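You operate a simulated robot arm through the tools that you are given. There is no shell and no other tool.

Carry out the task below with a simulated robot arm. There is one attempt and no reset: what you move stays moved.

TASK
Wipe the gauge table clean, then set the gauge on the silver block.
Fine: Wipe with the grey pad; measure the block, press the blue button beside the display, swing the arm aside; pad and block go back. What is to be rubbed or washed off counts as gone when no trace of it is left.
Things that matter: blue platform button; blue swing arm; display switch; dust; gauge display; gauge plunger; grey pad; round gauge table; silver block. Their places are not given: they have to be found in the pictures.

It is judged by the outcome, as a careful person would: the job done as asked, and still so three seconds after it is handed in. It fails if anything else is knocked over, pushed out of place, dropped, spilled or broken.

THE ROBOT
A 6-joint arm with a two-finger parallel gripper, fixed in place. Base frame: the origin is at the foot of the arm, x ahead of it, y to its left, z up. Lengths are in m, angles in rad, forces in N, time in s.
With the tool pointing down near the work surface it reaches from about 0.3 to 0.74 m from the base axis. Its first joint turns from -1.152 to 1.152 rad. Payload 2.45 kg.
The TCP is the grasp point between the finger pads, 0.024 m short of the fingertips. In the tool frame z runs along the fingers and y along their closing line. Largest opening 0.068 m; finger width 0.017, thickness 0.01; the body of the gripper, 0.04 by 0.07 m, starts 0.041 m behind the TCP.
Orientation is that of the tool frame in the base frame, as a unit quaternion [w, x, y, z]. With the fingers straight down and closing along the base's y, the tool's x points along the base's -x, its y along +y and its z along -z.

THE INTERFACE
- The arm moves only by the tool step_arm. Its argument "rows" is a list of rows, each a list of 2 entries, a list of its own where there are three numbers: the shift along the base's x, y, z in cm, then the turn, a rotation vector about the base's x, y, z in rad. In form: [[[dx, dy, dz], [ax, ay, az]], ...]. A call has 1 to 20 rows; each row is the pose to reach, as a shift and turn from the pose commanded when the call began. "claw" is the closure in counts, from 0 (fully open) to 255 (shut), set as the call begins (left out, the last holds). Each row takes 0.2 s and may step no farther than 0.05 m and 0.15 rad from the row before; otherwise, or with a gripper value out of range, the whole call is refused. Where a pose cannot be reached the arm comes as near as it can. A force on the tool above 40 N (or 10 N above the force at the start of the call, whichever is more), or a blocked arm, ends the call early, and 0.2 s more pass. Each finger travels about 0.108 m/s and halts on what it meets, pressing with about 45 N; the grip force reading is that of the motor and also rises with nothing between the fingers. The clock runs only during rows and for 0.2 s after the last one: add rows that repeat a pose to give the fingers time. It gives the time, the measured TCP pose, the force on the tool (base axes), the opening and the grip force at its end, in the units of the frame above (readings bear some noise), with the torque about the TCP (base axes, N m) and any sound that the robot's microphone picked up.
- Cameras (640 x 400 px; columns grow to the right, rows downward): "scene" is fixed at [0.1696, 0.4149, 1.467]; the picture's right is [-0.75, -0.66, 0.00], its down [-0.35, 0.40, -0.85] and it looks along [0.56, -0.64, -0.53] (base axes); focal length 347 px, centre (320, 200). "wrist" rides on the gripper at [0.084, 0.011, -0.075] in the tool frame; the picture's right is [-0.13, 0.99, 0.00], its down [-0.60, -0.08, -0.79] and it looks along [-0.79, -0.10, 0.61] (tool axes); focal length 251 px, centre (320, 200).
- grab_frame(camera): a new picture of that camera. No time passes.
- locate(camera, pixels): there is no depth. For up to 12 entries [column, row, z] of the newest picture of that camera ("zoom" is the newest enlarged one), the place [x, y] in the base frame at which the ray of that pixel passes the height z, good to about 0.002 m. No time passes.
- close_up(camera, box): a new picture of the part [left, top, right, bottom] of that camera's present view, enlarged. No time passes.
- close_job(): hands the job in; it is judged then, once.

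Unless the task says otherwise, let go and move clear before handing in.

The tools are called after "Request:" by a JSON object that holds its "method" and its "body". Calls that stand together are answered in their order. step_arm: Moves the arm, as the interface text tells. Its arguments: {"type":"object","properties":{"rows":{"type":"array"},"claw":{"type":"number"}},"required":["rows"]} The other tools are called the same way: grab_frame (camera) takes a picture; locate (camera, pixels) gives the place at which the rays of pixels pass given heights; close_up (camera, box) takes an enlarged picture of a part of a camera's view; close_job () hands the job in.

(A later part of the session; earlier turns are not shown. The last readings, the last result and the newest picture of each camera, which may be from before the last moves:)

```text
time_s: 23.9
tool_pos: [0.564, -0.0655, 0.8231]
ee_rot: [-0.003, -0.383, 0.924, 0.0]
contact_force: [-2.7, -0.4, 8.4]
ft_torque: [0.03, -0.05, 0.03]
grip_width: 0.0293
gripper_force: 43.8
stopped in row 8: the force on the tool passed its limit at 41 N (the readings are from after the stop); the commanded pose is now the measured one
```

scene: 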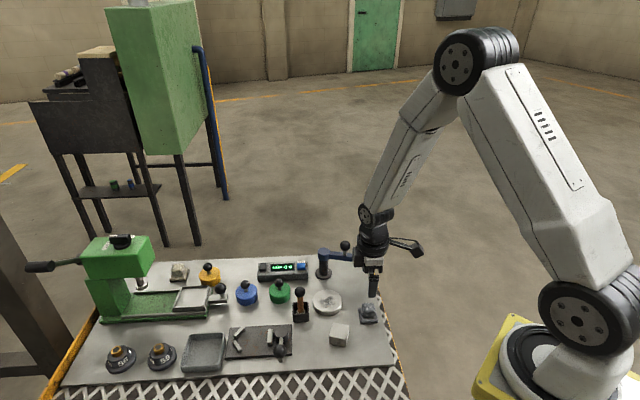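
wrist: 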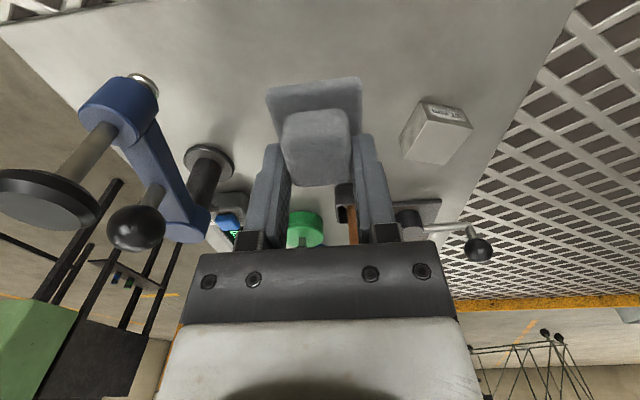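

The second pass is done. I'll lift the pad straight up and carry it back above its place.

Request:
{"method": "step_arm", "body": {"rows": [[[0, 0, 0.5], [0, 0, 0]], [[0, 0, 2.5], [0, 0, 0]], [[0, 0, 4.5], [0, 0, 0]], [[-3.3, -1.1, 4.5], [0, 0, 0]], [[-6.7, -2.3, 4.5], [0, 0, 0]], [[-10.1, -3.4, 4.5], [0, 0, 0]], [[-10.1, -3.4, 4.5], [0, 0, 0]]]}}

Request:
{"method": "close_up", "body": {"camera": "scene", "box": [312, 287, 344, 313]}}

Request:
{"method": "close_up", "body": {"camera": "scene", "box": [310, 240, 410, 340]}}

Request:
{"method": "close_up", "body": {"camera": "wrist", "box": [220, 60, 420, 200]}}

```text
time_s: 25.5
tool_pos: [0.4623, -0.0984, 0.8666]
ee_rot: [-0.003, -0.383, 0.924, 0.001]
contact_force: [-0.2, 0.7, -0.9]
ft_torque: [-0.02, 0.02, -0.05]
grip_width: 0.0293
gripper_force: 44.1
```

```text
15.38 times, centred on (328, 300) of scene
```

zoom: 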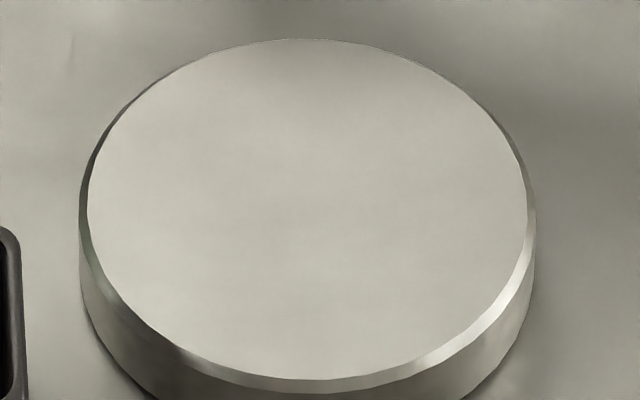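

```text
4.00 times, centred on (360, 290) of scene
```

zoom: 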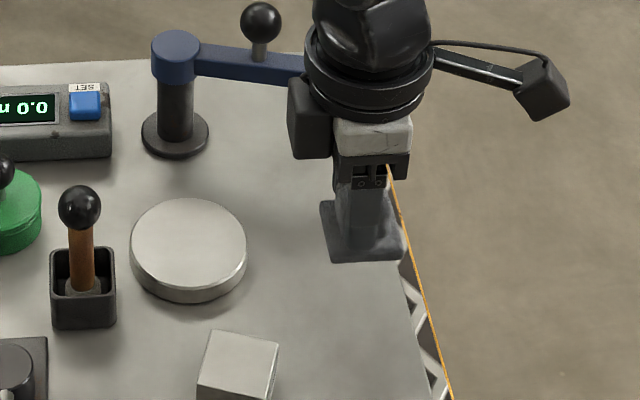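

```text
2.86 times, centred on (320, 130) of wrist
```

zoom: 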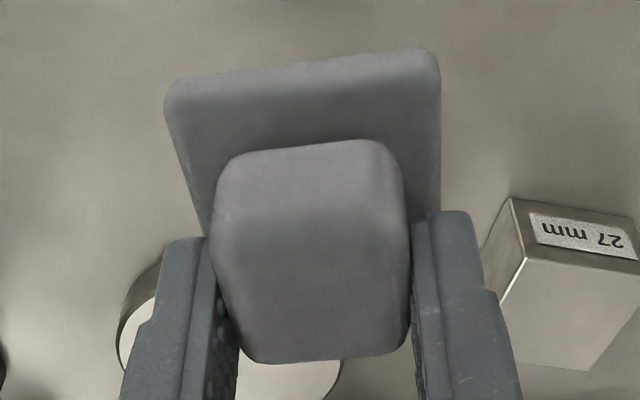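

The table is clean in the enlarged picture (no speck at scene 328,300). I'll lower the pad to its old place: down to z≈0.812, then in small steps to contact.

Request:
{"method": "step_arm", "body": {"rows": [[[0.05, -0.1, -2], [0, 0, 0]], [[0.05, -0.1, -4], [0, 0, 0]], [[0.05, -0.1, -5.2], [0, 0, 0]], [[0.05, -0.1, -5.5], [0, 0, 0]], [[0.05, -0.1, -5.5], [0, 0, 0]]]}}

Request:
{"method": "step_arm", "body": {"rows": [[[0, 0, -0.1], [0, 0, 0]], [[0, 0, -0.15], [0, 0, 0]]]}}

```text
time_s: 26.7
tool_pos: [0.4637, -0.101, 0.8121]
ee_rot: [-0.003, -0.383, 0.924, 0.0]
contact_force: [0.2, -0.3, -0.5]
ft_torque: [0.02, 0.01, -0.03]
grip_width: 0.0291
gripper_force: 43.4
```

```text
time_s: 27.3
tool_pos: [0.4637, -0.1009, 0.8108]
ee_rot: [-0.003, -0.383, 0.924, 0.0]
contact_force: [0.6, 1.0, 0.2]
ft_torque: [0.02, -0.01, -0.03]
grip_width: 0.0292
gripper_force: 42.9
```

Request:
{"method": "step_arm", "body": {"rows": [[[0, 0.05, -0.1], [0, 0, 0]], [[0, 0.05, -0.1], [0, 0, 0]]]}}

Request:
{"method": "step_arm", "body": {"rows": [[[0, 0, -0.08], [0, 0, 0]], [[0, 0, -0.08], [0, 0, 0]]]}}

```text
time_s: 27.9
tool_pos: [0.465, -0.0995, 0.8099]
ee_rot: [-0.003, -0.384, 0.923, 0.0]
contact_force: [0.1, -0.3, -0.6]
ft_torque: [-0.01, 0.02, 0.0]
grip_width: 0.0292
gripper_force: 43.3
```

```text
time_s: 28.5
tool_pos: [0.4644, -0.1001, 0.8092]
ee_rot: [-0.003, -0.383, 0.924, 0.001]
contact_force: [0.2, 0.4, -0.8]
ft_torque: [0.0, -0.03, 0.0]
grip_width: 0.0287
gripper_force: 43.0
```

Request:
{"method": "step_arm", "body": {"rows": [[[0, 0, -0.06], [0, 0, 0]], [[0, 0, -0.06], [0, 0, 0]]]}}

Request:
{"method": "step_arm", "body": {"rows": [[[0, 0, -0.06], [0, 0, 0]], [[0, 0, -0.06], [0, 0, 0]]]}}

```text
time_s: 29.1
tool_pos: [0.4633, -0.1001, 0.8083]
ee_rot: [-0.003, -0.383, 0.924, 0.001]
contact_force: [-0.1, 0.0, -0.5]
ft_torque: [0.01, 0.01, 0.01]
grip_width: 0.0293
gripper_force: 42.9
```

```text
time_s: 29.7
tool_pos: [0.4642, -0.0999, 0.8084]
ee_rot: [-0.003, -0.384, 0.923, 0.001]
contact_force: [-2.0, 1.4, 9.0]
ft_torque: [0.07, -0.1, 0.06]
grip_width: 0.0291
gripper_force: 42.9
```

Contact with the bench at z≈0.808 (9 N), position matches the pick-up pose. I'll ease off slightly, open, and rise clear.

Request:
{"method": "step_arm", "body": {"rows": [[[0, 0, 0.04], [0, 0, 0]], [[0, 0, 0.04], [0, 0, 0]]]}}

Request:
{"method": "step_arm", "body": {"rows": [[[0, 0, 0], [0, 0, 0]], [[0, 0, 0], [0, 0, 0]], [[0, 0, 0], [0, 0, 0]]], "claw": 0}}

Request:
{"method": "step_arm", "body": {"rows": [[[0, 0, 1], [0, 0, 0]], [[0, 0, 4], [0, 0, 0]], [[0, 0, 8], [0, 0, 0]], [[0, 0, 11], [0, 0, 0]], [[0, 0, 11], [0, 0, 0]]]}}

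Request:
{"method": "close_up", "body": {"camera": "scene", "box": [350, 297, 390, 332]}}

Request:
{"method": "grab_frame", "body": {"camera": "wrist"}}

```text
time_s: 30.3
tool_pos: [0.4644, -0.1, 0.8088]
ee_rot: [-0.003, -0.383, 0.924, 0.001]
contact_force: [0.7, 0.1, 0.8]
ft_torque: [0.0, -0.07, 0.01]
grip_width: 0.0289
gripper_force: 42.8
```

```text
time_s: 31.1
tool_pos: [0.4648, -0.1, 0.8086]
ee_rot: [-0.002, -0.384, 0.923, 0.001]
contact_force: [0.1, 0.6, -0.5]
ft_torque: [0.0, 0.0, -0.02]
grip_width: 0.068
gripper_force: 0.1
```

```text
time_s: 32.3
tool_pos: [0.4627, -0.0999, 0.9174]
ee_rot: [-0.002, -0.383, 0.924, 0.001]
contact_force: [0.6, -0.2, -0.1]
ft_torque: [0.01, 0.01, 0.0]
grip_width: 0.0682
gripper_force: 0.0
```

```text
11.43 times, centred on (370, 314) of scene
```

zoom: 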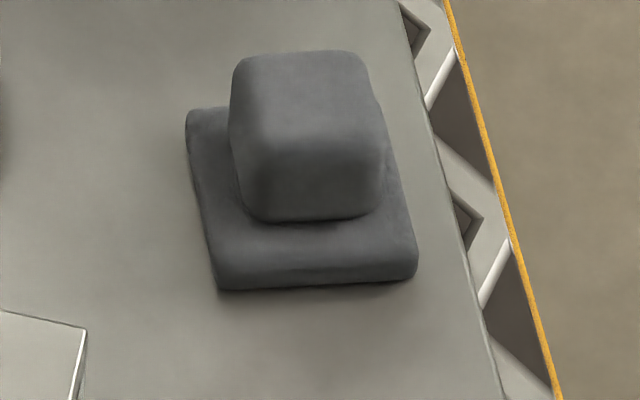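

```text
taken
```

wrist: 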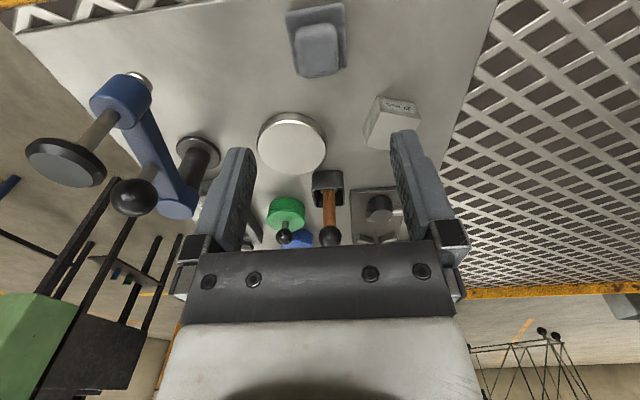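

Comparing the same scene box before and after, the pad's bottom-left corner moved from (217,303) to (217,291) in the 11× close-up, i.e. a few millimetres. I'll measure it more exactly.

Request:
{"method": "close_up", "body": {"camera": "wrist", "box": [270, 0, 370, 90]}}

Request:
{"method": "locate", "body": {"camera": "scene", "pixels": [[361.0, 323.0, 0.762], [377.9, 321.9, 0.762], [358.0, 307.9, 0.77], [361.0, 321.95, 0.762], [378.3, 320.75, 0.762], [358.4, 306.6, 0.77]]}}

```text
4.44 times, centred on (320, 45) of wrist
```

zoom: 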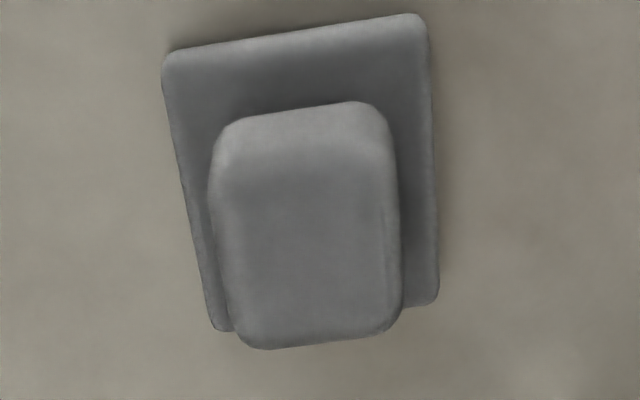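

```text
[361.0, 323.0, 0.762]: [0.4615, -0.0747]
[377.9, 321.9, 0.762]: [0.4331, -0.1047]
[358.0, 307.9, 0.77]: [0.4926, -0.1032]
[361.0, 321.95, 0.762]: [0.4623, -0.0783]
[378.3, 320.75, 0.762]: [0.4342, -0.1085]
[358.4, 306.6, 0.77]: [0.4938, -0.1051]
```

The pad sits within about 3 mm of its original place. Next the silver block: centre ≈(0.479,-0.006), yaw ≈27°. I'll move above it and turn the tool to 27°.

Request:
{"method": "step_arm", "body": {"rows": [[[0.4, 2.4, -0.4], [0, 0, -0.08]], [[0.8, 4.7, -0.8], [0, 0, -0.16]], [[1.2, 7.1, -1.2], [0, 0, -0.24]], [[1.6, 9.4, -1.7], [0, 0, -0.315]], [[1.6, 9.4, -1.7], [0, 0, -0.315]]], "claw": 0}}

Request:
{"method": "close_up", "body": {"camera": "wrist", "box": [260, 0, 400, 100]}}

Request:
{"method": "grab_frame", "body": {"camera": "wrist"}}

```text
time_s: 33.5
tool_pos: [0.4803, -0.0047, 0.9021]
ee_rot: [-0.002, -0.233, 0.973, 0.001]
contact_force: [-0.2, 0.0, 0.3]
ft_torque: [-0.02, 0.0, 0.02]
grip_width: 0.0678
gripper_force: 0.1
```

```text
4.00 times, centred on (330, 50) of wrist
```

zoom: 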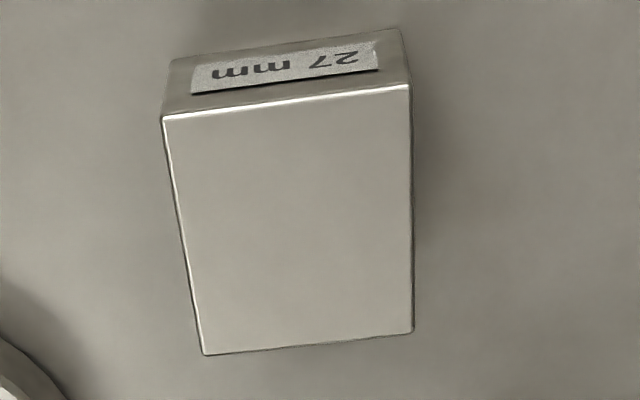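

```text
taken
```

wrist: 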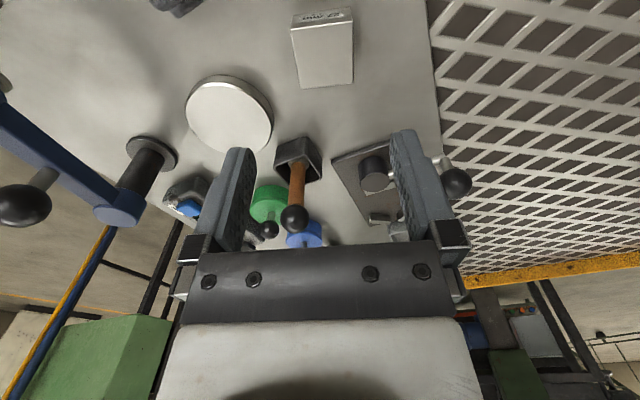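

I'll locate the block's top corners (z≈0.789) and the table centre in this view.

Request:
{"method": "locate", "body": {"camera": "wrist", "pixels": [[290.75, 29.75, 0.789], [352, 21.75, 0.789], [353, 83, 0.789], [300.75, 88.75, 0.789], [187, 108, 0.777], [272, 124, 0.777], [222, 76, 0.777], [235, 152, 0.777], [229, 113, 0.777]]}}

```text
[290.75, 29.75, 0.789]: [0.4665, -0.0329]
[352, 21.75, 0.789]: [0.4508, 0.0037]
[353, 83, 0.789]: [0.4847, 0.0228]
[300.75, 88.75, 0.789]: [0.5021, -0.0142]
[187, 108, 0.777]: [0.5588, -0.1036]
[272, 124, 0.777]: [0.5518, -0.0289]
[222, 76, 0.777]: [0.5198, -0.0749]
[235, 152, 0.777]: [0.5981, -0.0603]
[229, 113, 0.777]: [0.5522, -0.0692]
```

The block centre is about (0.477,-0.006), yaw 26.5°, about 40 mm square, matching the tool's 27°. I'll descend with open fingers around it.

Request:
{"method": "step_arm", "body": {"rows": [[[-0.3, -0.13, -3], [0, 0, 0]], [[-0.3, -0.13, -6], [0, 0, 0]], [[-0.3, -0.13, -7.5], [0, 0, 0]], [[-0.3, -0.13, -7.5], [0, 0, 0]]]}}

Request:
{"method": "close_up", "body": {"camera": "wrist", "box": [220, 20, 420, 160]}}

Request:
{"method": "close_up", "body": {"camera": "scene", "box": [300, 290, 380, 360]}}

```text
time_s: 34.5
tool_pos: [0.4773, -0.0077, 0.8271]
ee_rot: [-0.004, -0.233, 0.972, 0.001]
contact_force: [0.7, 0.8, 0.3]
ft_torque: [-0.03, 0.02, -0.02]
grip_width: 0.068
gripper_force: 0.1
```

```text
2.86 times, centred on (320, 90) of wrist
```

zoom: 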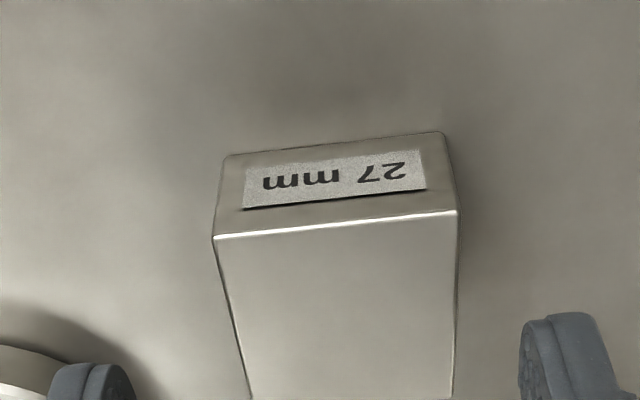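

```text
5.71 times, centred on (340, 325) of scene
```

zoom: 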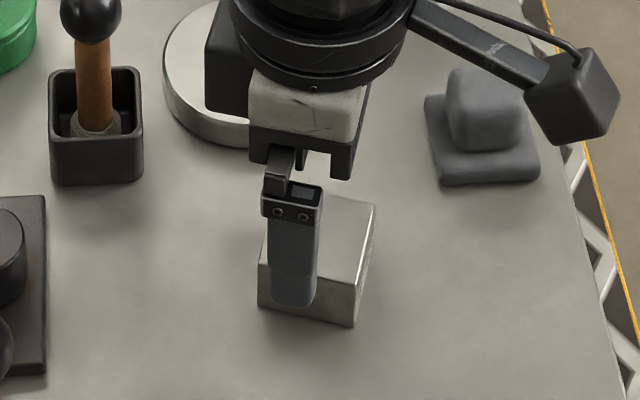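

Request:
{"method": "close_up", "body": {"camera": "wrist", "box": [240, 60, 400, 180]}}

Request:
{"method": "locate", "body": {"camera": "wrist", "pixels": [[282.5, 103.2, 0.789], [367.8, 93.4, 0.789], [295, 160, 0.789], [366, 160, 0.789]]}}

```text
3.33 times, centred on (320, 120) of wrist
```

zoom: 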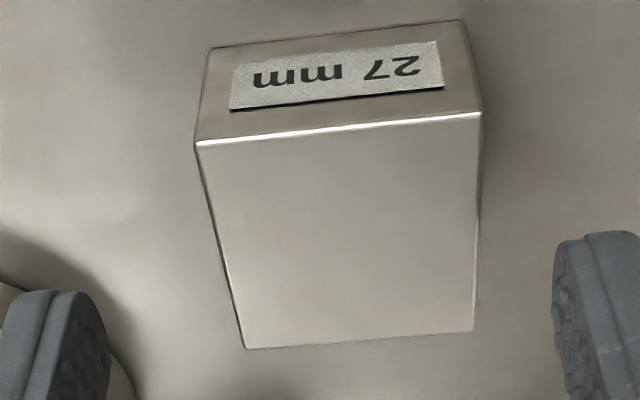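

```text
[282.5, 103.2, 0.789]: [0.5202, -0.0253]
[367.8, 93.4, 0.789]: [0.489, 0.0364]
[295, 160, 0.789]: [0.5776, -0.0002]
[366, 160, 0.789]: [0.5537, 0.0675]
```

Locate uses the last full frame for "wrist", so I'll use "zoom" coordinates instead: the block's top corners are (196,144), (481,114), (474,330), (246,349).

Request:
{"method": "locate", "body": {"camera": "zoom", "pixels": [[196, 144, 0.789], [481, 114, 0.789], [474, 330, 0.789], [246, 349, 0.789]]}}

```text
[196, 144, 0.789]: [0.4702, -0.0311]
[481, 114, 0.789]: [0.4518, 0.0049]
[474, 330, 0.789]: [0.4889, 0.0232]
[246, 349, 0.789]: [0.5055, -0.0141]
```

Block centre ≈(0.479,-0.0045). I'll correct by (+1.5,+3) mm and descend to TCP z≈0.793.

Request:
{"method": "step_arm", "body": {"rows": [[[0.15, 0.3, -0.8], [0, 0, 0]], [[0.15, 0.3, -1.8], [0, 0, 0]], [[0.15, 0.3, -2.8], [0, 0, 0]], [[0.15, 0.3, -3.4], [0, 0, 0]], [[0.15, 0.3, -3.4], [0, 0, 0]]]}}

Request:
{"method": "close_up", "body": {"camera": "wrist", "box": [220, 60, 420, 200]}}

```text
time_s: 35.8
tool_pos: [0.4781, -0.0038, 0.7948]
ee_rot: [-0.004, -0.234, 0.972, 0.001]
contact_force: [-4.5, -1.6, 11.7]
ft_torque: [-0.4, -0.19, -0.16]
grip_width: 0.0674
gripper_force: 0.0
stopped in row 5: the force on the tool passed its limit at 42 N (the readings are from after the stop); the commanded pose is now the measured one
```

```text
2.86 times, centred on (320, 130) of wrist
```

zoom: 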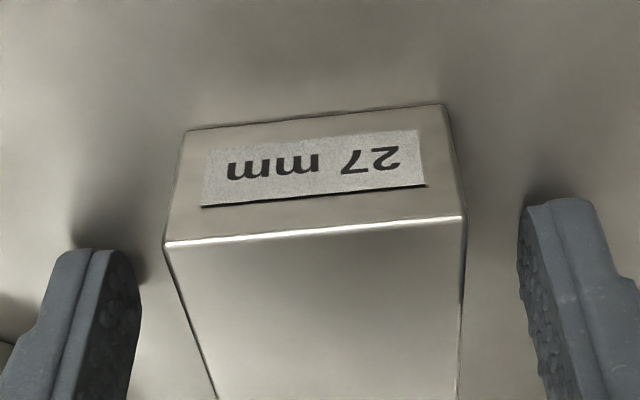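

The stop came with a torque pointing at one fingertip: it touched the bench, so the bench is at about z=0.770 (higher than my estimate; block top ≈0.797, table top ≈0.785). I'll rise 5 mm and recheck the block with these heights.

Request:
{"method": "locate", "body": {"camera": "zoom", "pixels": [[166, 245, 0.797], [462, 216, 0.797], [186, 130, 0.77], [441, 104, 0.77]]}}

Request:
{"method": "step_arm", "body": {"rows": [[[0, 0, 0.5], [0, 0, 0]], [[0, 0, 0.5], [0, 0, 0]]]}}

Request:
{"method": "close_up", "body": {"camera": "wrist", "box": [220, 60, 420, 200]}}

Request:
{"method": "close_up", "body": {"camera": "scene", "box": [300, 290, 380, 360]}}

```text
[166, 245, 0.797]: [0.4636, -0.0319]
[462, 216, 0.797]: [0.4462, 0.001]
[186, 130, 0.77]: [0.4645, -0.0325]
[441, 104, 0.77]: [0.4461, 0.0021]
```

```text
time_s: 36.4
tool_pos: [0.4792, -0.0045, 0.799]
ee_rot: [-0.003, -0.233, 0.972, 0.001]
contact_force: [-0.9, 0.3, -0.3]
ft_torque: [-0.02, 0.0, 0.02]
grip_width: 0.0681
gripper_force: 0.0
```

```text
2.86 times, centred on (320, 130) of wrist
```

zoom: 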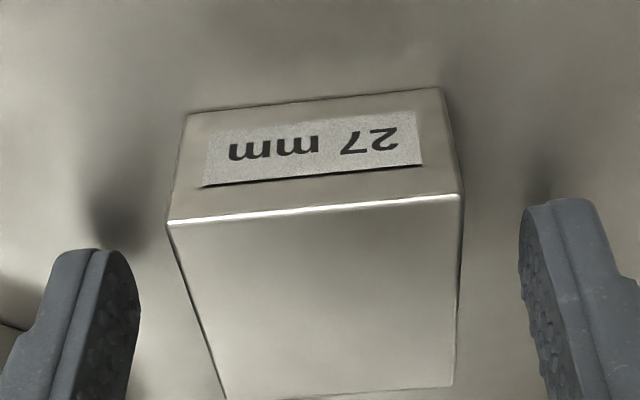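

```text
5.71 times, centred on (340, 325) of scene
```

zoom: 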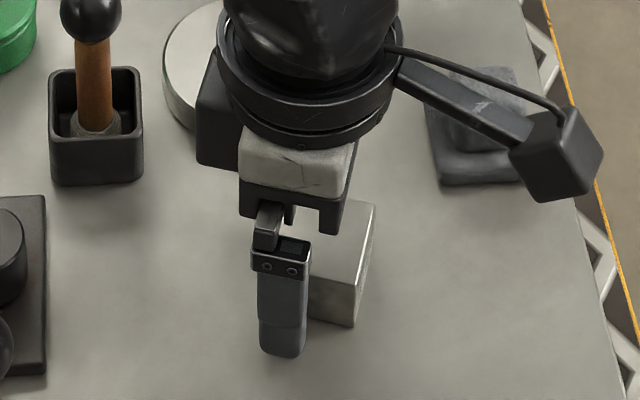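

Request:
{"method": "locate", "body": {"camera": "zoom", "pixels": [[168, 222, 0.797], [463, 195, 0.797], [452, 388, 0.797], [224, 399, 0.797], [187, 114, 0.77], [441, 88, 0.77]]}}

```text
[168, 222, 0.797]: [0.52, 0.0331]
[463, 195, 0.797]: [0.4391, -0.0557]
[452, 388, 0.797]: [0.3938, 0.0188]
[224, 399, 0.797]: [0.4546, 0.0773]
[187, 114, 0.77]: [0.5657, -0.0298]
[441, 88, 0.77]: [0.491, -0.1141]
```

That zoom was the scene's; I'll retake the wrist close-up and locate in it.

Request:
{"method": "close_up", "body": {"camera": "wrist", "box": [220, 60, 420, 200]}}

Request:
{"method": "locate", "body": {"camera": "zoom", "pixels": [[168, 222, 0.797], [463, 195, 0.797], [452, 388, 0.797], [224, 399, 0.797], [187, 114, 0.77], [441, 88, 0.77]]}}

```text
2.86 times, centred on (320, 130) of wrist
```

zoom: 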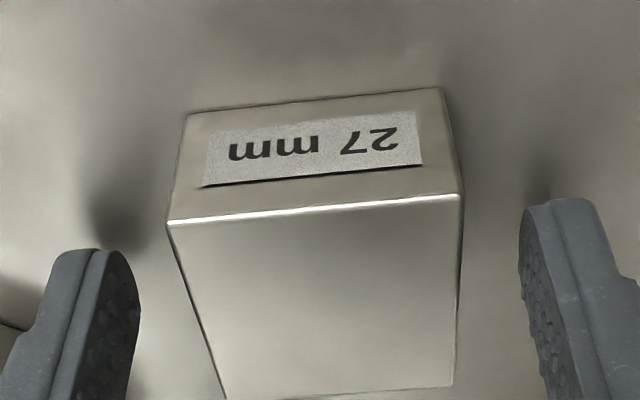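

```text
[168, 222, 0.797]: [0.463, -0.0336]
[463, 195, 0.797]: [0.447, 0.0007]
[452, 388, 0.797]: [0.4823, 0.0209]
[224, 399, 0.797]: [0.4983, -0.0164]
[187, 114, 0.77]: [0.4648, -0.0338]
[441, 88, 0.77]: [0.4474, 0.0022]
```

Block centre ≈(0.4727,-0.007) — centred across the fingers but 7 mm nearer the base along the finger width. I'll shift there at this height and close on the block.

Request:
{"method": "step_arm", "body": {"rows": [[[-0.3, -0.15, 0], [0, 0, 0]], [[-0.6, -0.28, 0], [0, 0, 0]], [[-0.6, -0.28, 0], [0, 0, 0]]]}}

Request:
{"method": "step_arm", "body": {"rows": [[[0, 0, 0], [0, 0, 0]], [[0, 0, 0], [0, 0, 0]], [[0, 0, 0], [0, 0, 0]], [[0, 0, 0], [0, 0, 0]]], "claw": 255}}

Request:
{"method": "close_up", "body": {"camera": "wrist", "box": [220, 60, 420, 200]}}

```text
time_s: 37.2
tool_pos: [0.4729, -0.0062, 0.7972]
ee_rot: [-0.003, -0.234, 0.972, 0.001]
contact_force: [0.7, -0.7, -0.4]
ft_torque: [0.02, 0.01, 0.0]
grip_width: 0.068
gripper_force: 0.0
```

```text
time_s: 38.2
tool_pos: [0.4733, -0.0056, 0.798]
ee_rot: [-0.003, -0.234, 0.972, 0.002]
contact_force: [-1.8, -1.7, 4.7]
ft_torque: [-0.19, 0.11, 0.01]
grip_width: 0.0396
gripper_force: 45.6
```

```text
2.86 times, centred on (320, 130) of wrist
```

zoom: 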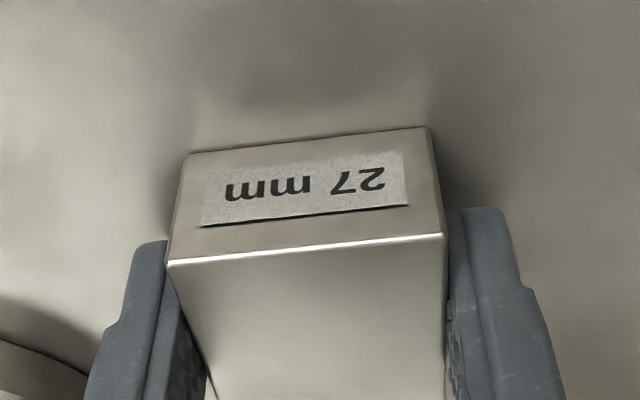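

The block is gripped (width 0.0396) with pick pose (0.473,-0.006,0.798). I'll lift it 6 cm and relocate the table centre with the corrected height.

Request:
{"method": "step_arm", "body": {"rows": [[[0, 0, 1], [0, 0, 0]], [[0, 0, 3], [0, 0, 0]], [[0, 0, 5], [0, 0, 0]], [[0, 0, 7], [0, 0, 0]], [[0, 0, 7], [0, 0, 0]]]}}

Request:
{"method": "grab_frame", "body": {"camera": "wrist"}}

Request:
{"method": "grab_frame", "body": {"camera": "scene"}}

Request:
{"method": "locate", "body": {"camera": "scene", "pixels": [[327.15, 300.6, 0.78], [327.15, 300.6, 0.785], [327.15, 300.6, 0.79]]}}

```text
time_s: 39.4
tool_pos: [0.4713, -0.0055, 0.869]
ee_rot: [-0.002, -0.234, 0.972, 0.001]
contact_force: [0.0, 0.9, -2.5]
ft_torque: [0.01, 0.03, -0.01]
grip_width: 0.0397
gripper_force: 44.9
```

```text
taken
```

wrist: 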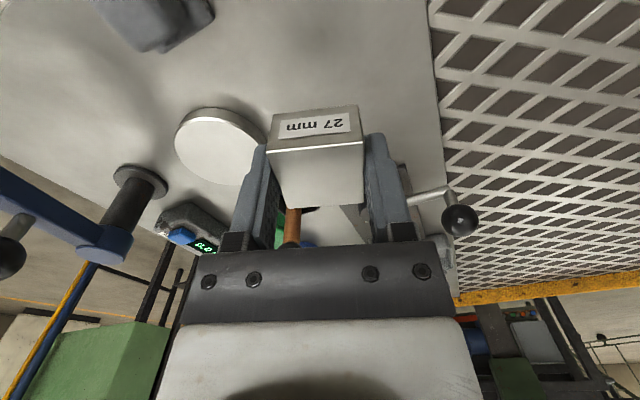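

```text
taken
```

scene: 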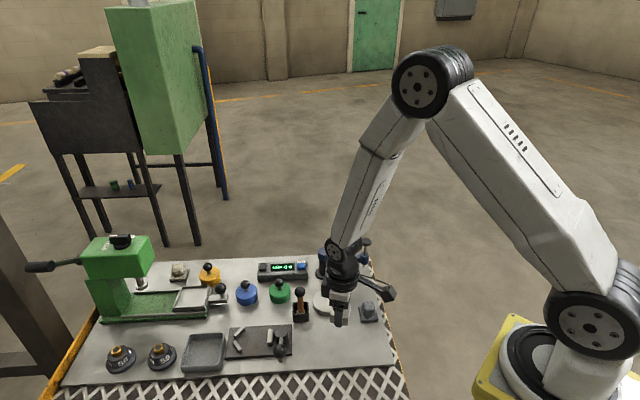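

```text
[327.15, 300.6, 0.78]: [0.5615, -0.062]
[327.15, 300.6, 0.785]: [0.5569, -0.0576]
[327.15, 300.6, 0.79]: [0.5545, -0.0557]
```

I'll carry the block above the table (around (0.557,-0.061)) at this safe height and look at the rim from there.

Request:
{"method": "step_arm", "body": {"rows": [[[2.1, -1.4, 0], [0, 0, 0]], [[4.3, -2.8, 0], [0, 0, 0]], [[6.5, -4.2, 0], [0, 0, 0]], [[8.6, -5.6, 0], [0, 0, 0]], [[8.6, -5.6, 0], [0, 0, 0]]]}}

Request:
{"method": "grab_frame", "body": {"camera": "wrist"}}

Request:
{"method": "close_up", "body": {"camera": "wrist", "box": [230, 0, 410, 140]}}

Request:
{"method": "close_up", "body": {"camera": "scene", "box": [280, 240, 380, 320]}}

```text
time_s: 40.6
tool_pos: [0.5573, -0.0625, 0.8687]
ee_rot: [-0.003, -0.234, 0.972, 0.002]
contact_force: [0.0, 0.2, -4.0]
ft_torque: [-0.05, 0.0, 0.01]
grip_width: 0.0397
gripper_force: 45.3
```

```text
taken
```

wrist: 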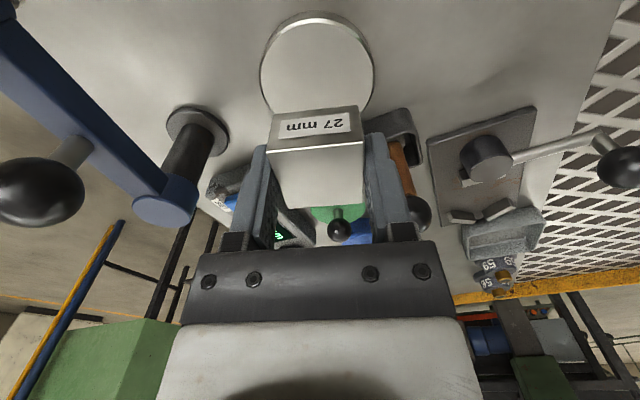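

```text
2.86 times, centred on (320, 70) of wrist
```

zoom: 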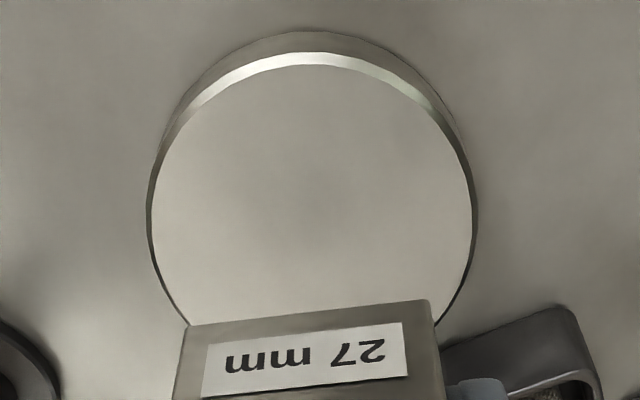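

```text
5.00 times, centred on (330, 280) of scene
```

zoom: 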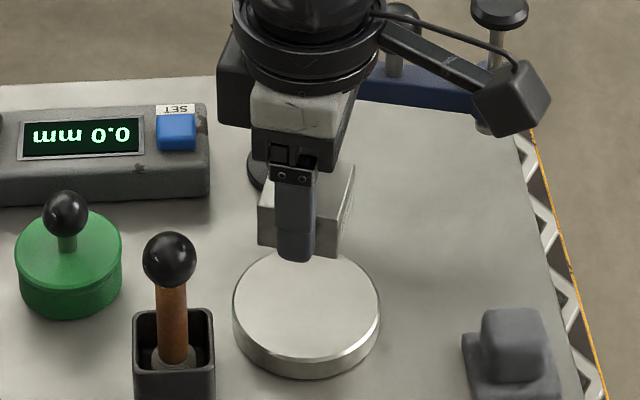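

The table rim is visible: inner top face left (261,75), right (373,75), near edge (315,23) in the wrist frame. I'll locate those rim points at z=0.785.

Request:
{"method": "locate", "body": {"camera": "wrist", "pixels": [[261.2, 75.25, 0.785], [373.2, 75.25, 0.785], [314.8, 22.75, 0.785], [270.3, 47, 0.785], [362, 42, 0.785], [264.5, 100, 0.785], [371, 95, 0.785], [315, 75, 0.785]]}}

```text
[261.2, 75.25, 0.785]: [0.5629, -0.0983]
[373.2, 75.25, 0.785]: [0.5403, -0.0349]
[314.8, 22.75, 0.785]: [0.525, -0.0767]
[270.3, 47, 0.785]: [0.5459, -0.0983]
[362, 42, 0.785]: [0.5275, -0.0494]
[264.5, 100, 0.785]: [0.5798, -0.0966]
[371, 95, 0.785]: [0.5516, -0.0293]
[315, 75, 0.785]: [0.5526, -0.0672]
```

The rim fit gives the table centre ≈(0.558,-0.063), so the block is already above it within a couple of mm. I'll lower it to just above the table, then creep down to contact (expected TCP z≈0.813).

Request:
{"method": "step_arm", "body": {"rows": [[[0.1, -0.1, -2], [0, 0, 0]], [[0.1, -0.1, -4], [0, 0, 0]], [[0.1, -0.1, -5], [0, 0, 0]], [[0.1, -0.1, -5], [0, 0, 0]]]}}

Request:
{"method": "step_arm", "body": {"rows": [[[0, 0, -0.2], [0, 0, 0]], [[0, 0, -0.2], [0, 0, 0]]]}}

Request:
{"method": "close_up", "body": {"camera": "scene", "box": [290, 260, 370, 320]}}

```text
time_s: 41.6
tool_pos: [0.5577, -0.0634, 0.8194]
ee_rot: [-0.003, -0.233, 0.973, 0.002]
contact_force: [0.0, 0.2, -3.0]
ft_torque: [0.0, 0.01, 0.02]
grip_width: 0.0398
gripper_force: 44.2
```

```text
time_s: 42.2
tool_pos: [0.5579, -0.063, 0.8164]
ee_rot: [-0.003, -0.234, 0.972, 0.001]
contact_force: [0.5, -0.1, -3.6]
ft_torque: [-0.01, -0.01, -0.02]
grip_width: 0.0397
gripper_force: 45.1
```

```text
6.67 times, centred on (330, 290) of scene
```

zoom: 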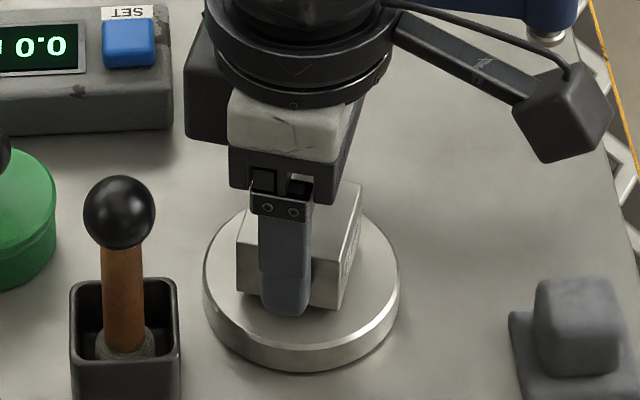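

Request:
{"method": "step_arm", "body": {"rows": [[[0, 0, -0.12], [0, 0, 0]], [[0, 0, -0.12], [0, 0, 0]]]}}

Request:
{"method": "step_arm", "body": {"rows": [[[0, 0, -0.08], [0, 0, 0]], [[0, 0, -0.08], [0, 0, 0]]]}}

Request:
{"method": "step_arm", "body": {"rows": [[[0, 0, -0.08], [0, 0, 0]], [[0, 0, -0.08], [0, 0, 0]]]}}

```text
time_s: 42.8
tool_pos: [0.5589, -0.0633, 0.8138]
ee_rot: [-0.003, -0.233, 0.972, 0.001]
contact_force: [-0.2, 0.2, -3.5]
ft_torque: [-0.01, -0.01, -0.02]
grip_width: 0.0399
gripper_force: 44.7
```

```text
time_s: 43.4
tool_pos: [0.5592, -0.0631, 0.814]
ee_rot: [-0.003, -0.234, 0.972, -0.001]
contact_force: [-0.2, 0.2, -4.1]
ft_torque: [0.0, -0.03, -0.03]
grip_width: 0.0396
gripper_force: 44.8
```

```text
time_s: 44.0
tool_pos: [0.5586, -0.0628, 0.8144]
ee_rot: [-0.003, -0.234, 0.972, 0.0]
contact_force: [0.1, 0.0, -4.0]
ft_torque: [-0.02, 0.01, 0.01]
grip_width: 0.0396
gripper_force: 44.9
```

Still free (only the block's weight, -4 N). I'll keep creeping.

Request:
{"method": "step_arm", "body": {"rows": [[[0, 0, -0.06], [0, 0, 0]], [[0, 0, -0.06], [0, 0, 0]]]}}

Request:
{"method": "step_arm", "body": {"rows": [[[0, 0, -0.06], [0, 0, 0]], [[0, 0, -0.06], [0, 0, 0]]]}}

Request:
{"method": "step_arm", "body": {"rows": [[[0, 0, -0.06], [0, 0, 0]], [[0, 0, -0.06], [0, 0, 0]]]}}

```text
time_s: 44.6
tool_pos: [0.561, -0.0632, 0.8127]
ee_rot: [-0.003, -0.234, 0.972, 0.001]
contact_force: [-0.2, 0.7, -2.7]
ft_torque: [0.02, -0.03, -0.03]
grip_width: 0.0395
gripper_force: 44.8
```

```text
time_s: 45.2
tool_pos: [0.5611, -0.0636, 0.8137]
ee_rot: [-0.002, -0.233, 0.973, 0.001]
contact_force: [-5.4, 4.1, 14.0]
ft_torque: [-0.32, 0.18, -0.09]
grip_width: 0.0397
gripper_force: 45.3
```

```text
time_s: 45.8
tool_pos: [0.5613, -0.0642, 0.8124]
ee_rot: [-0.002, -0.233, 0.972, 0.001]
contact_force: [-5.1, 5.2, 25.1]
ft_torque: [-0.24, 0.55, -0.09]
grip_width: 0.0398
gripper_force: 45.1
```

Contact (25 N) — the block sits on the table. I'll ease up 1.2 mm to unload, then open.

Request:
{"method": "step_arm", "body": {"rows": [[[0, 0, 0.1], [0, 0, 0]], [[0, 0, 0.1], [0, 0, 0]]]}}

Request:
{"method": "step_arm", "body": {"rows": [[[0, 0, 0], [0, 0, 0]], [[0, 0, 0], [0, 0, 0]], [[0, 0, 0], [0, 0, 0]]], "claw": 0}}

Request:
{"method": "step_arm", "body": {"rows": [[[0, 0, 1], [0, 0, 0]], [[0, 0, 4], [0, 0, 0]], [[0, 0, 8], [0, 0, 0]], [[-4, 0, 10], [0, 0, 0]], [[-8, 0, 10], [0, 0, 0]], [[-8, 0, 10], [0, 0, 0]]]}}

Request:
{"method": "close_up", "body": {"camera": "scene", "box": [290, 230, 390, 320]}}

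Request:
{"method": "grab_frame", "body": {"camera": "wrist"}}

```text
time_s: 46.4
tool_pos: [0.5613, -0.0638, 0.8143]
ee_rot: [-0.003, -0.233, 0.972, 0.001]
contact_force: [-0.3, 2.1, 11.1]
ft_torque: [-0.25, 0.07, 0.01]
grip_width: 0.0398
gripper_force: 45.3
```

```text
time_s: 47.2
tool_pos: [0.5606, -0.0627, 0.8133]
ee_rot: [-0.003, -0.234, 0.972, 0.001]
contact_force: [0.2, -0.3, -0.5]
ft_torque: [-0.01, -0.03, -0.01]
grip_width: 0.0679
gripper_force: 0.1
```

```text
time_s: 48.6
tool_pos: [0.4788, -0.0667, 0.913]
ee_rot: [-0.003, -0.234, 0.972, 0.001]
contact_force: [-0.2, -0.4, -0.7]
ft_torque: [-0.01, 0.03, 0.01]
grip_width: 0.0678
gripper_force: 0.0
```

```text
4.44 times, centred on (340, 275) of scene
```

zoom: 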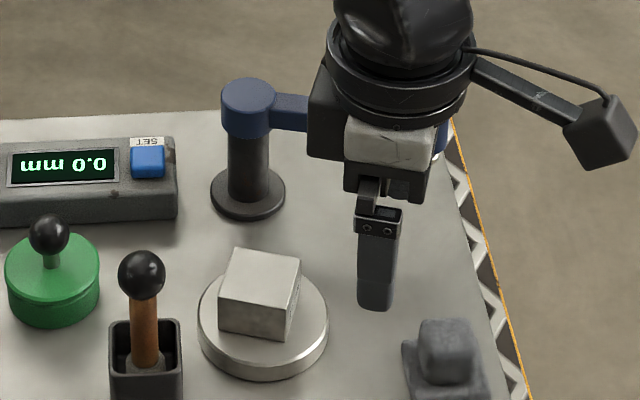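

```text
taken
```

wrist: 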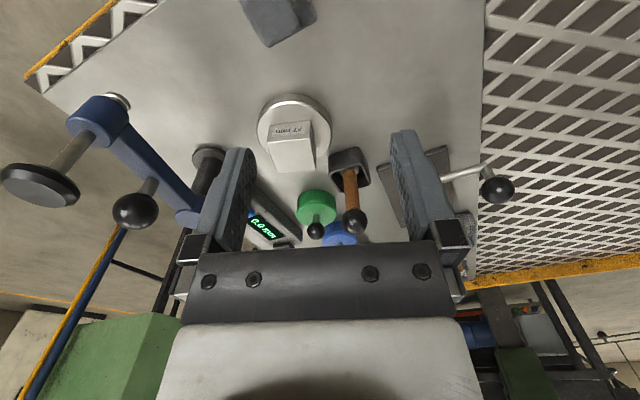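

The block stands on the table near its centre. Before swinging the arm I need the plunger tip's height versus the block's top (≈0.8125). Close-ups of the arm end from both cameras.

Request:
{"method": "close_up", "body": {"camera": "wrist", "box": [0, 60, 220, 250]}}

Request:
{"method": "close_up", "body": {"camera": "wrist", "box": [240, 80, 350, 180]}}

```text
2.11 times, centred on (110, 155) of wrist
```

zoom: 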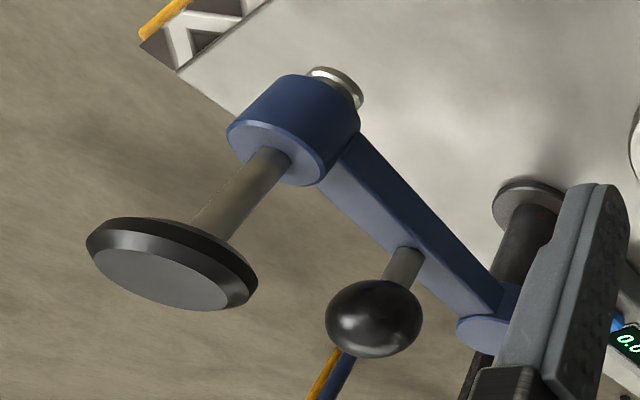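

```text
4.00 times, centred on (295, 130) of wrist
```

zoom: 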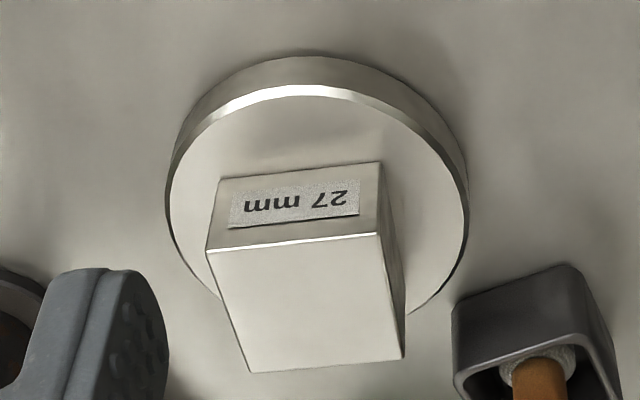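

Request:
{"method": "locate", "body": {"camera": "wrist", "pixels": [[119.5, 99, 0.8], [119.5, 99, 0.82], [119.5, 99, 0.84]]}}

Request:
{"method": "locate", "body": {"camera": "scene", "pixels": [[363.9, 266, 0.8], [363.9, 266, 0.82], [363.9, 266, 0.84]]}}

Request:
{"method": "close_up", "body": {"camera": "scene", "box": [340, 235, 400, 285]}}

```text
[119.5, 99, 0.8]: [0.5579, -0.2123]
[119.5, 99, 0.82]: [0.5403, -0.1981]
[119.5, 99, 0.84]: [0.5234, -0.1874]
```

```text
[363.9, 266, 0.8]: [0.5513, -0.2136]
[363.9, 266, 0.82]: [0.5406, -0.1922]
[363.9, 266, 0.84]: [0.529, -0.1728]
```

```text
8.00 times, centred on (370, 260) of scene
```

zoom: 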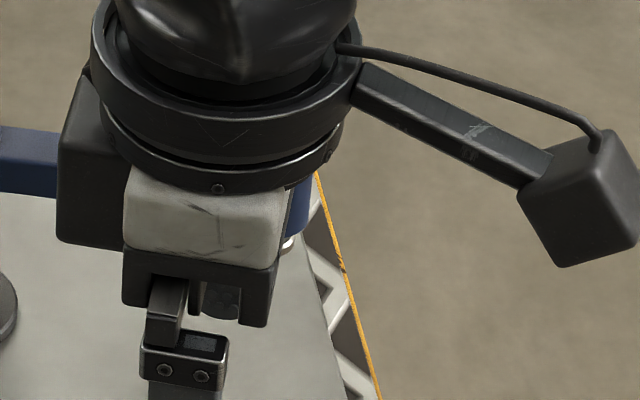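

Triangulation leaves the tip at 0.81–0.82, too close to the block's top (≈0.8125) to be sure. I'll calibrate with the block's top corners, whose height is known, in both views.

Request:
{"method": "close_up", "body": {"camera": "scene", "box": [305, 275, 350, 320]}}

Request:
{"method": "locate", "body": {"camera": "wrist", "pixels": [[266.75, 143, 0.8125], [310.25, 138.5, 0.8125], [316.25, 169.25, 0.8125], [277.25, 173.25, 0.8125]]}}

```text
8.89 times, centred on (328, 298) of scene
```

zoom: 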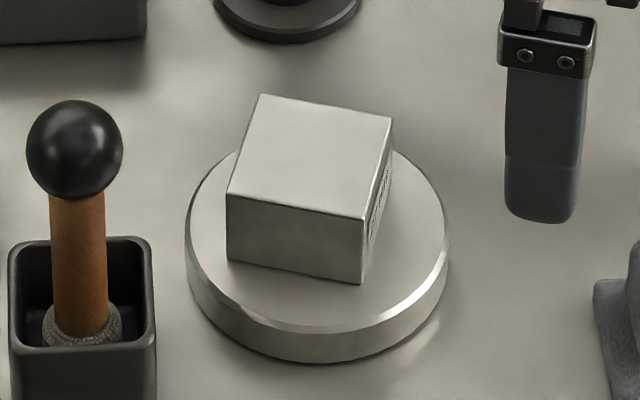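

```text
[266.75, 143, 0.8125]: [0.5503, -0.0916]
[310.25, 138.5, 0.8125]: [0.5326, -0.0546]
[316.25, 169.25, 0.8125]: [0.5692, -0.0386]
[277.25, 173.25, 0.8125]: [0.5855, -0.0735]
```

Request:
{"method": "locate", "body": {"camera": "zoom", "pixels": [[262, 94, 0.8125], [392, 118, 0.8125], [364, 218, 0.8125], [226, 195, 0.8125], [361, 283, 0.7855], [227, 260, 0.7855]]}}

```text
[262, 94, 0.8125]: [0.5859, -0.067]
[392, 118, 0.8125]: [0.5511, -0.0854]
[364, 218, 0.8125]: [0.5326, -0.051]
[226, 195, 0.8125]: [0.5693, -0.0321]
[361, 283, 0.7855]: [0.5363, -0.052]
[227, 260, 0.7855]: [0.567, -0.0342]
```

Calibrated with the block, the plunger tip is at about z=0.818, some 5 mm above the block's top; the plunger is raised now. I'll move above the arm's black ball (≈(0.589,-0.171,0.881)), the tool's yaw already being square to the swing arm.

Request:
{"method": "step_arm", "body": {"rows": [[[0, 0, 4], [0, 0, 0]], [[2, -2, 6.5], [0, 0, 0]], [[5, -5, 6.5], [0, 0, 0]], [[8, -8, 6.5], [0, 0, 0]], [[11, -10.4, 6.5], [0, 0, 0]], [[11, -10.4, 6.5], [0, 0, 0]]]}}

Request:
{"method": "grab_frame", "body": {"camera": "wrist"}}

Request:
{"method": "close_up", "body": {"camera": "wrist", "box": [220, 0, 420, 140]}}

Request:
{"method": "close_up", "body": {"camera": "scene", "box": [290, 200, 390, 290]}}

```text
time_s: 50.0
tool_pos: [0.5863, -0.1686, 0.9788]
ee_rot: [-0.002, -0.233, 0.973, 0.001]
contact_force: [-0.9, 0.3, -0.2]
ft_torque: [0.01, -0.03, -0.02]
grip_width: 0.068
gripper_force: 0.0
```

```text
taken
```

wrist: 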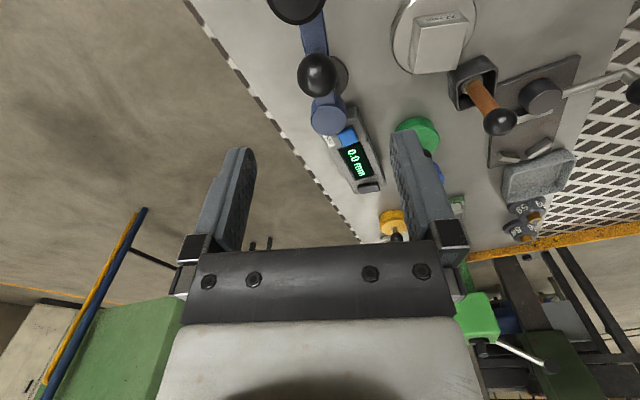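

```text
2.86 times, centred on (320, 70) of wrist
```

zoom: 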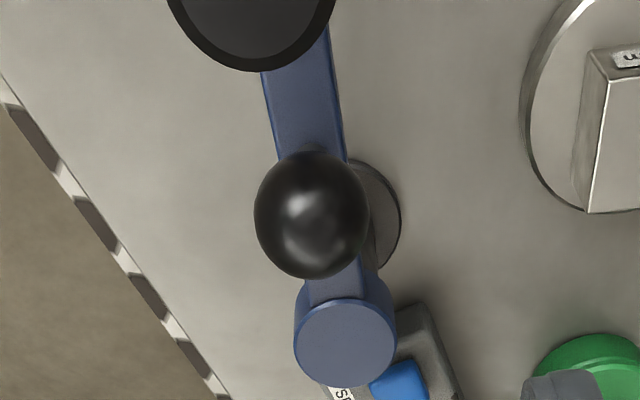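

```text
4.44 times, centred on (340, 245) of scene
```

zoom: 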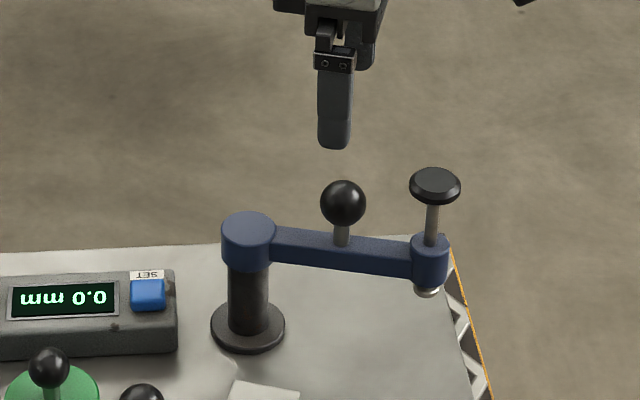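

The ball is at wrist (317,75), almost on the tool axis. I'll locate ball, pivot top and cap from this view.

Request:
{"method": "locate", "body": {"camera": "wrist", "pixels": [[316.9, 75.25, 0.881], [328.8, 120, 0.845], [328.8, 120, 0.85], [328.8, 120, 0.855], [296, 2, 0.905], [348, 135, 0.79], [348, 135, 0.8]]}}

Request:
{"method": "locate", "body": {"camera": "zoom", "pixels": [[343, 203, 0.881], [248, 228, 0.85], [435, 180, 0.905], [427, 290, 0.818], [148, 288, 0.8]]}}

```text
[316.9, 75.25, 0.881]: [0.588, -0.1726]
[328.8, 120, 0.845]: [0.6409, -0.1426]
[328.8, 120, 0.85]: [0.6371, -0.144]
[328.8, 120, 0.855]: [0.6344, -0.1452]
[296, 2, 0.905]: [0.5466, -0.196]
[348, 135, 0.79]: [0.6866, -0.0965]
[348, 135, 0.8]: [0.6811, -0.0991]
```

```text
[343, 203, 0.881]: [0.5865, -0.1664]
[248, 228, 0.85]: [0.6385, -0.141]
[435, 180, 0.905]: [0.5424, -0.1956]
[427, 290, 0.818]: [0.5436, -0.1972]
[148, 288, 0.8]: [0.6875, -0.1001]
```

Pivot ≈(0.638,-0.145), ball ≈(0.587,-0.171), plunger ≈(0.543,-0.199); the swing to the block is about -75°. I'll descend around the ball, first part-way.

Request:
{"method": "step_arm", "body": {"rows": [[[0.08, -0.24, -2.5], [0, 0, 0]], [[0.08, -0.24, -5], [0, 0, 0]], [[0.08, -0.24, -7], [0, 0, 0]], [[0.08, -0.24, -7], [0, 0, 0]]], "claw": 0}}

Request:
{"method": "close_up", "body": {"camera": "wrist", "box": [220, 40, 420, 200]}}

Request:
{"method": "close_up", "body": {"camera": "scene", "box": [290, 200, 390, 290]}}

```text
time_s: 51.0
tool_pos: [0.59, -0.1706, 0.9081]
ee_rot: [-0.003, -0.234, 0.972, 0.002]
contact_force: [-0.3, 0.1, 0.7]
ft_torque: [-0.01, 0.04, 0.0]
grip_width: 0.0681
gripper_force: 0.0
```

```text
2.50 times, centred on (320, 120) of wrist
```

zoom: 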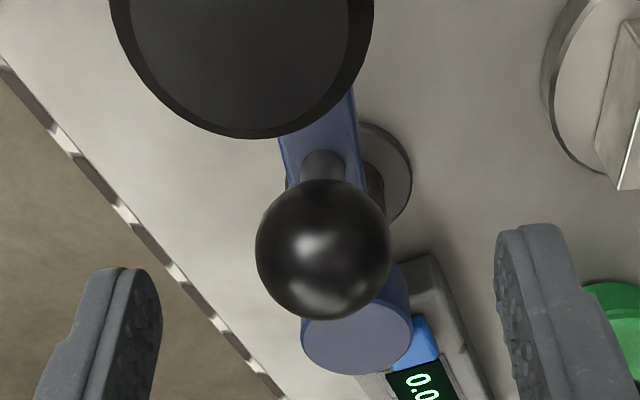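

```text
4.44 times, centred on (340, 245) of scene
```

zoom: 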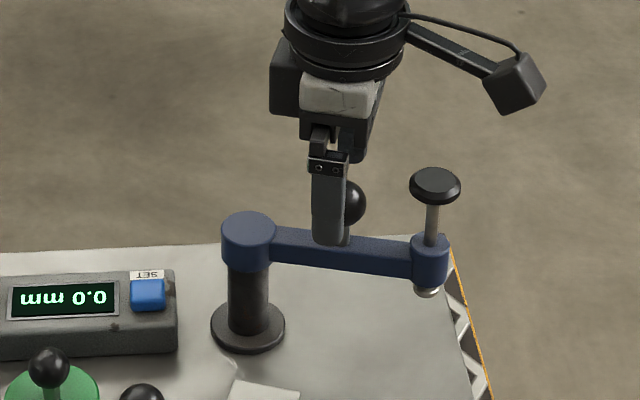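

The ball is centred between the fingers and the camera is clear of the cap. I'll lower to TCP z≈0.883 and close loosely (about 36 mm) to cage the ball.

Request:
{"method": "step_arm", "body": {"rows": [[[-0.2, -0.05, -1.2], [0, 0, 0]], [[-0.2, -0.05, -2.5], [0, 0, 0]], [[-0.2, -0.05, -2.5], [0, 0, 0]]]}}

Request:
{"method": "step_arm", "body": {"rows": [[[0, 0, 0], [0, 0, 0]], [[0, 0, 0], [0, 0, 0]], [[0, 0, 0], [0, 0, 0]]], "claw": 125}}

Request:
{"method": "close_up", "body": {"camera": "wrist", "box": [220, 60, 420, 220]}}

Request:
{"method": "close_up", "body": {"camera": "scene", "box": [290, 200, 390, 290]}}

```text
time_s: 51.8
tool_pos: [0.5871, -0.1708, 0.8828]
ee_rot: [-0.003, -0.234, 0.972, 0.002]
contact_force: [-0.2, 0.4, -1.0]
ft_torque: [0.0, -0.02, 0.01]
grip_width: 0.068
gripper_force: 0.0
```

```text
time_s: 52.6
tool_pos: [0.5875, -0.1709, 0.884]
ee_rot: [-0.003, -0.233, 0.972, 0.001]
contact_force: [0.0, -0.3, -0.7]
ft_torque: [-0.03, 0.0, -0.02]
grip_width: 0.0348
gripper_force: 0.1
```

```text
2.50 times, centred on (320, 140) of wrist
```

zoom: 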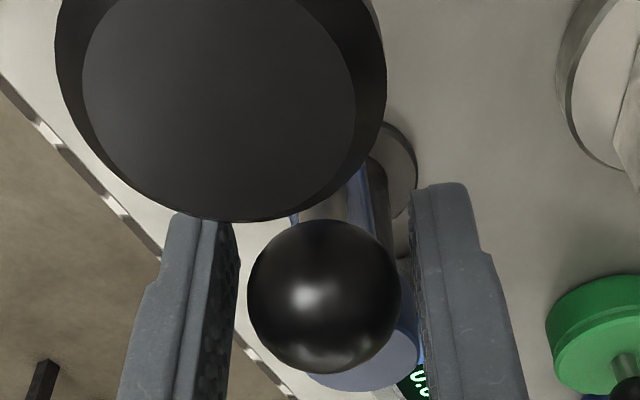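

```text
4.44 times, centred on (340, 245) of scene
```

zoom: 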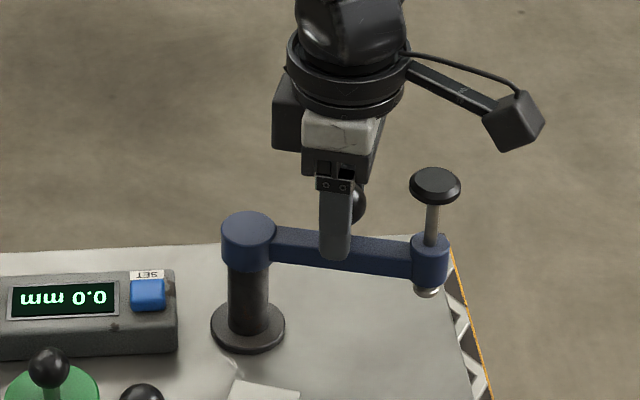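

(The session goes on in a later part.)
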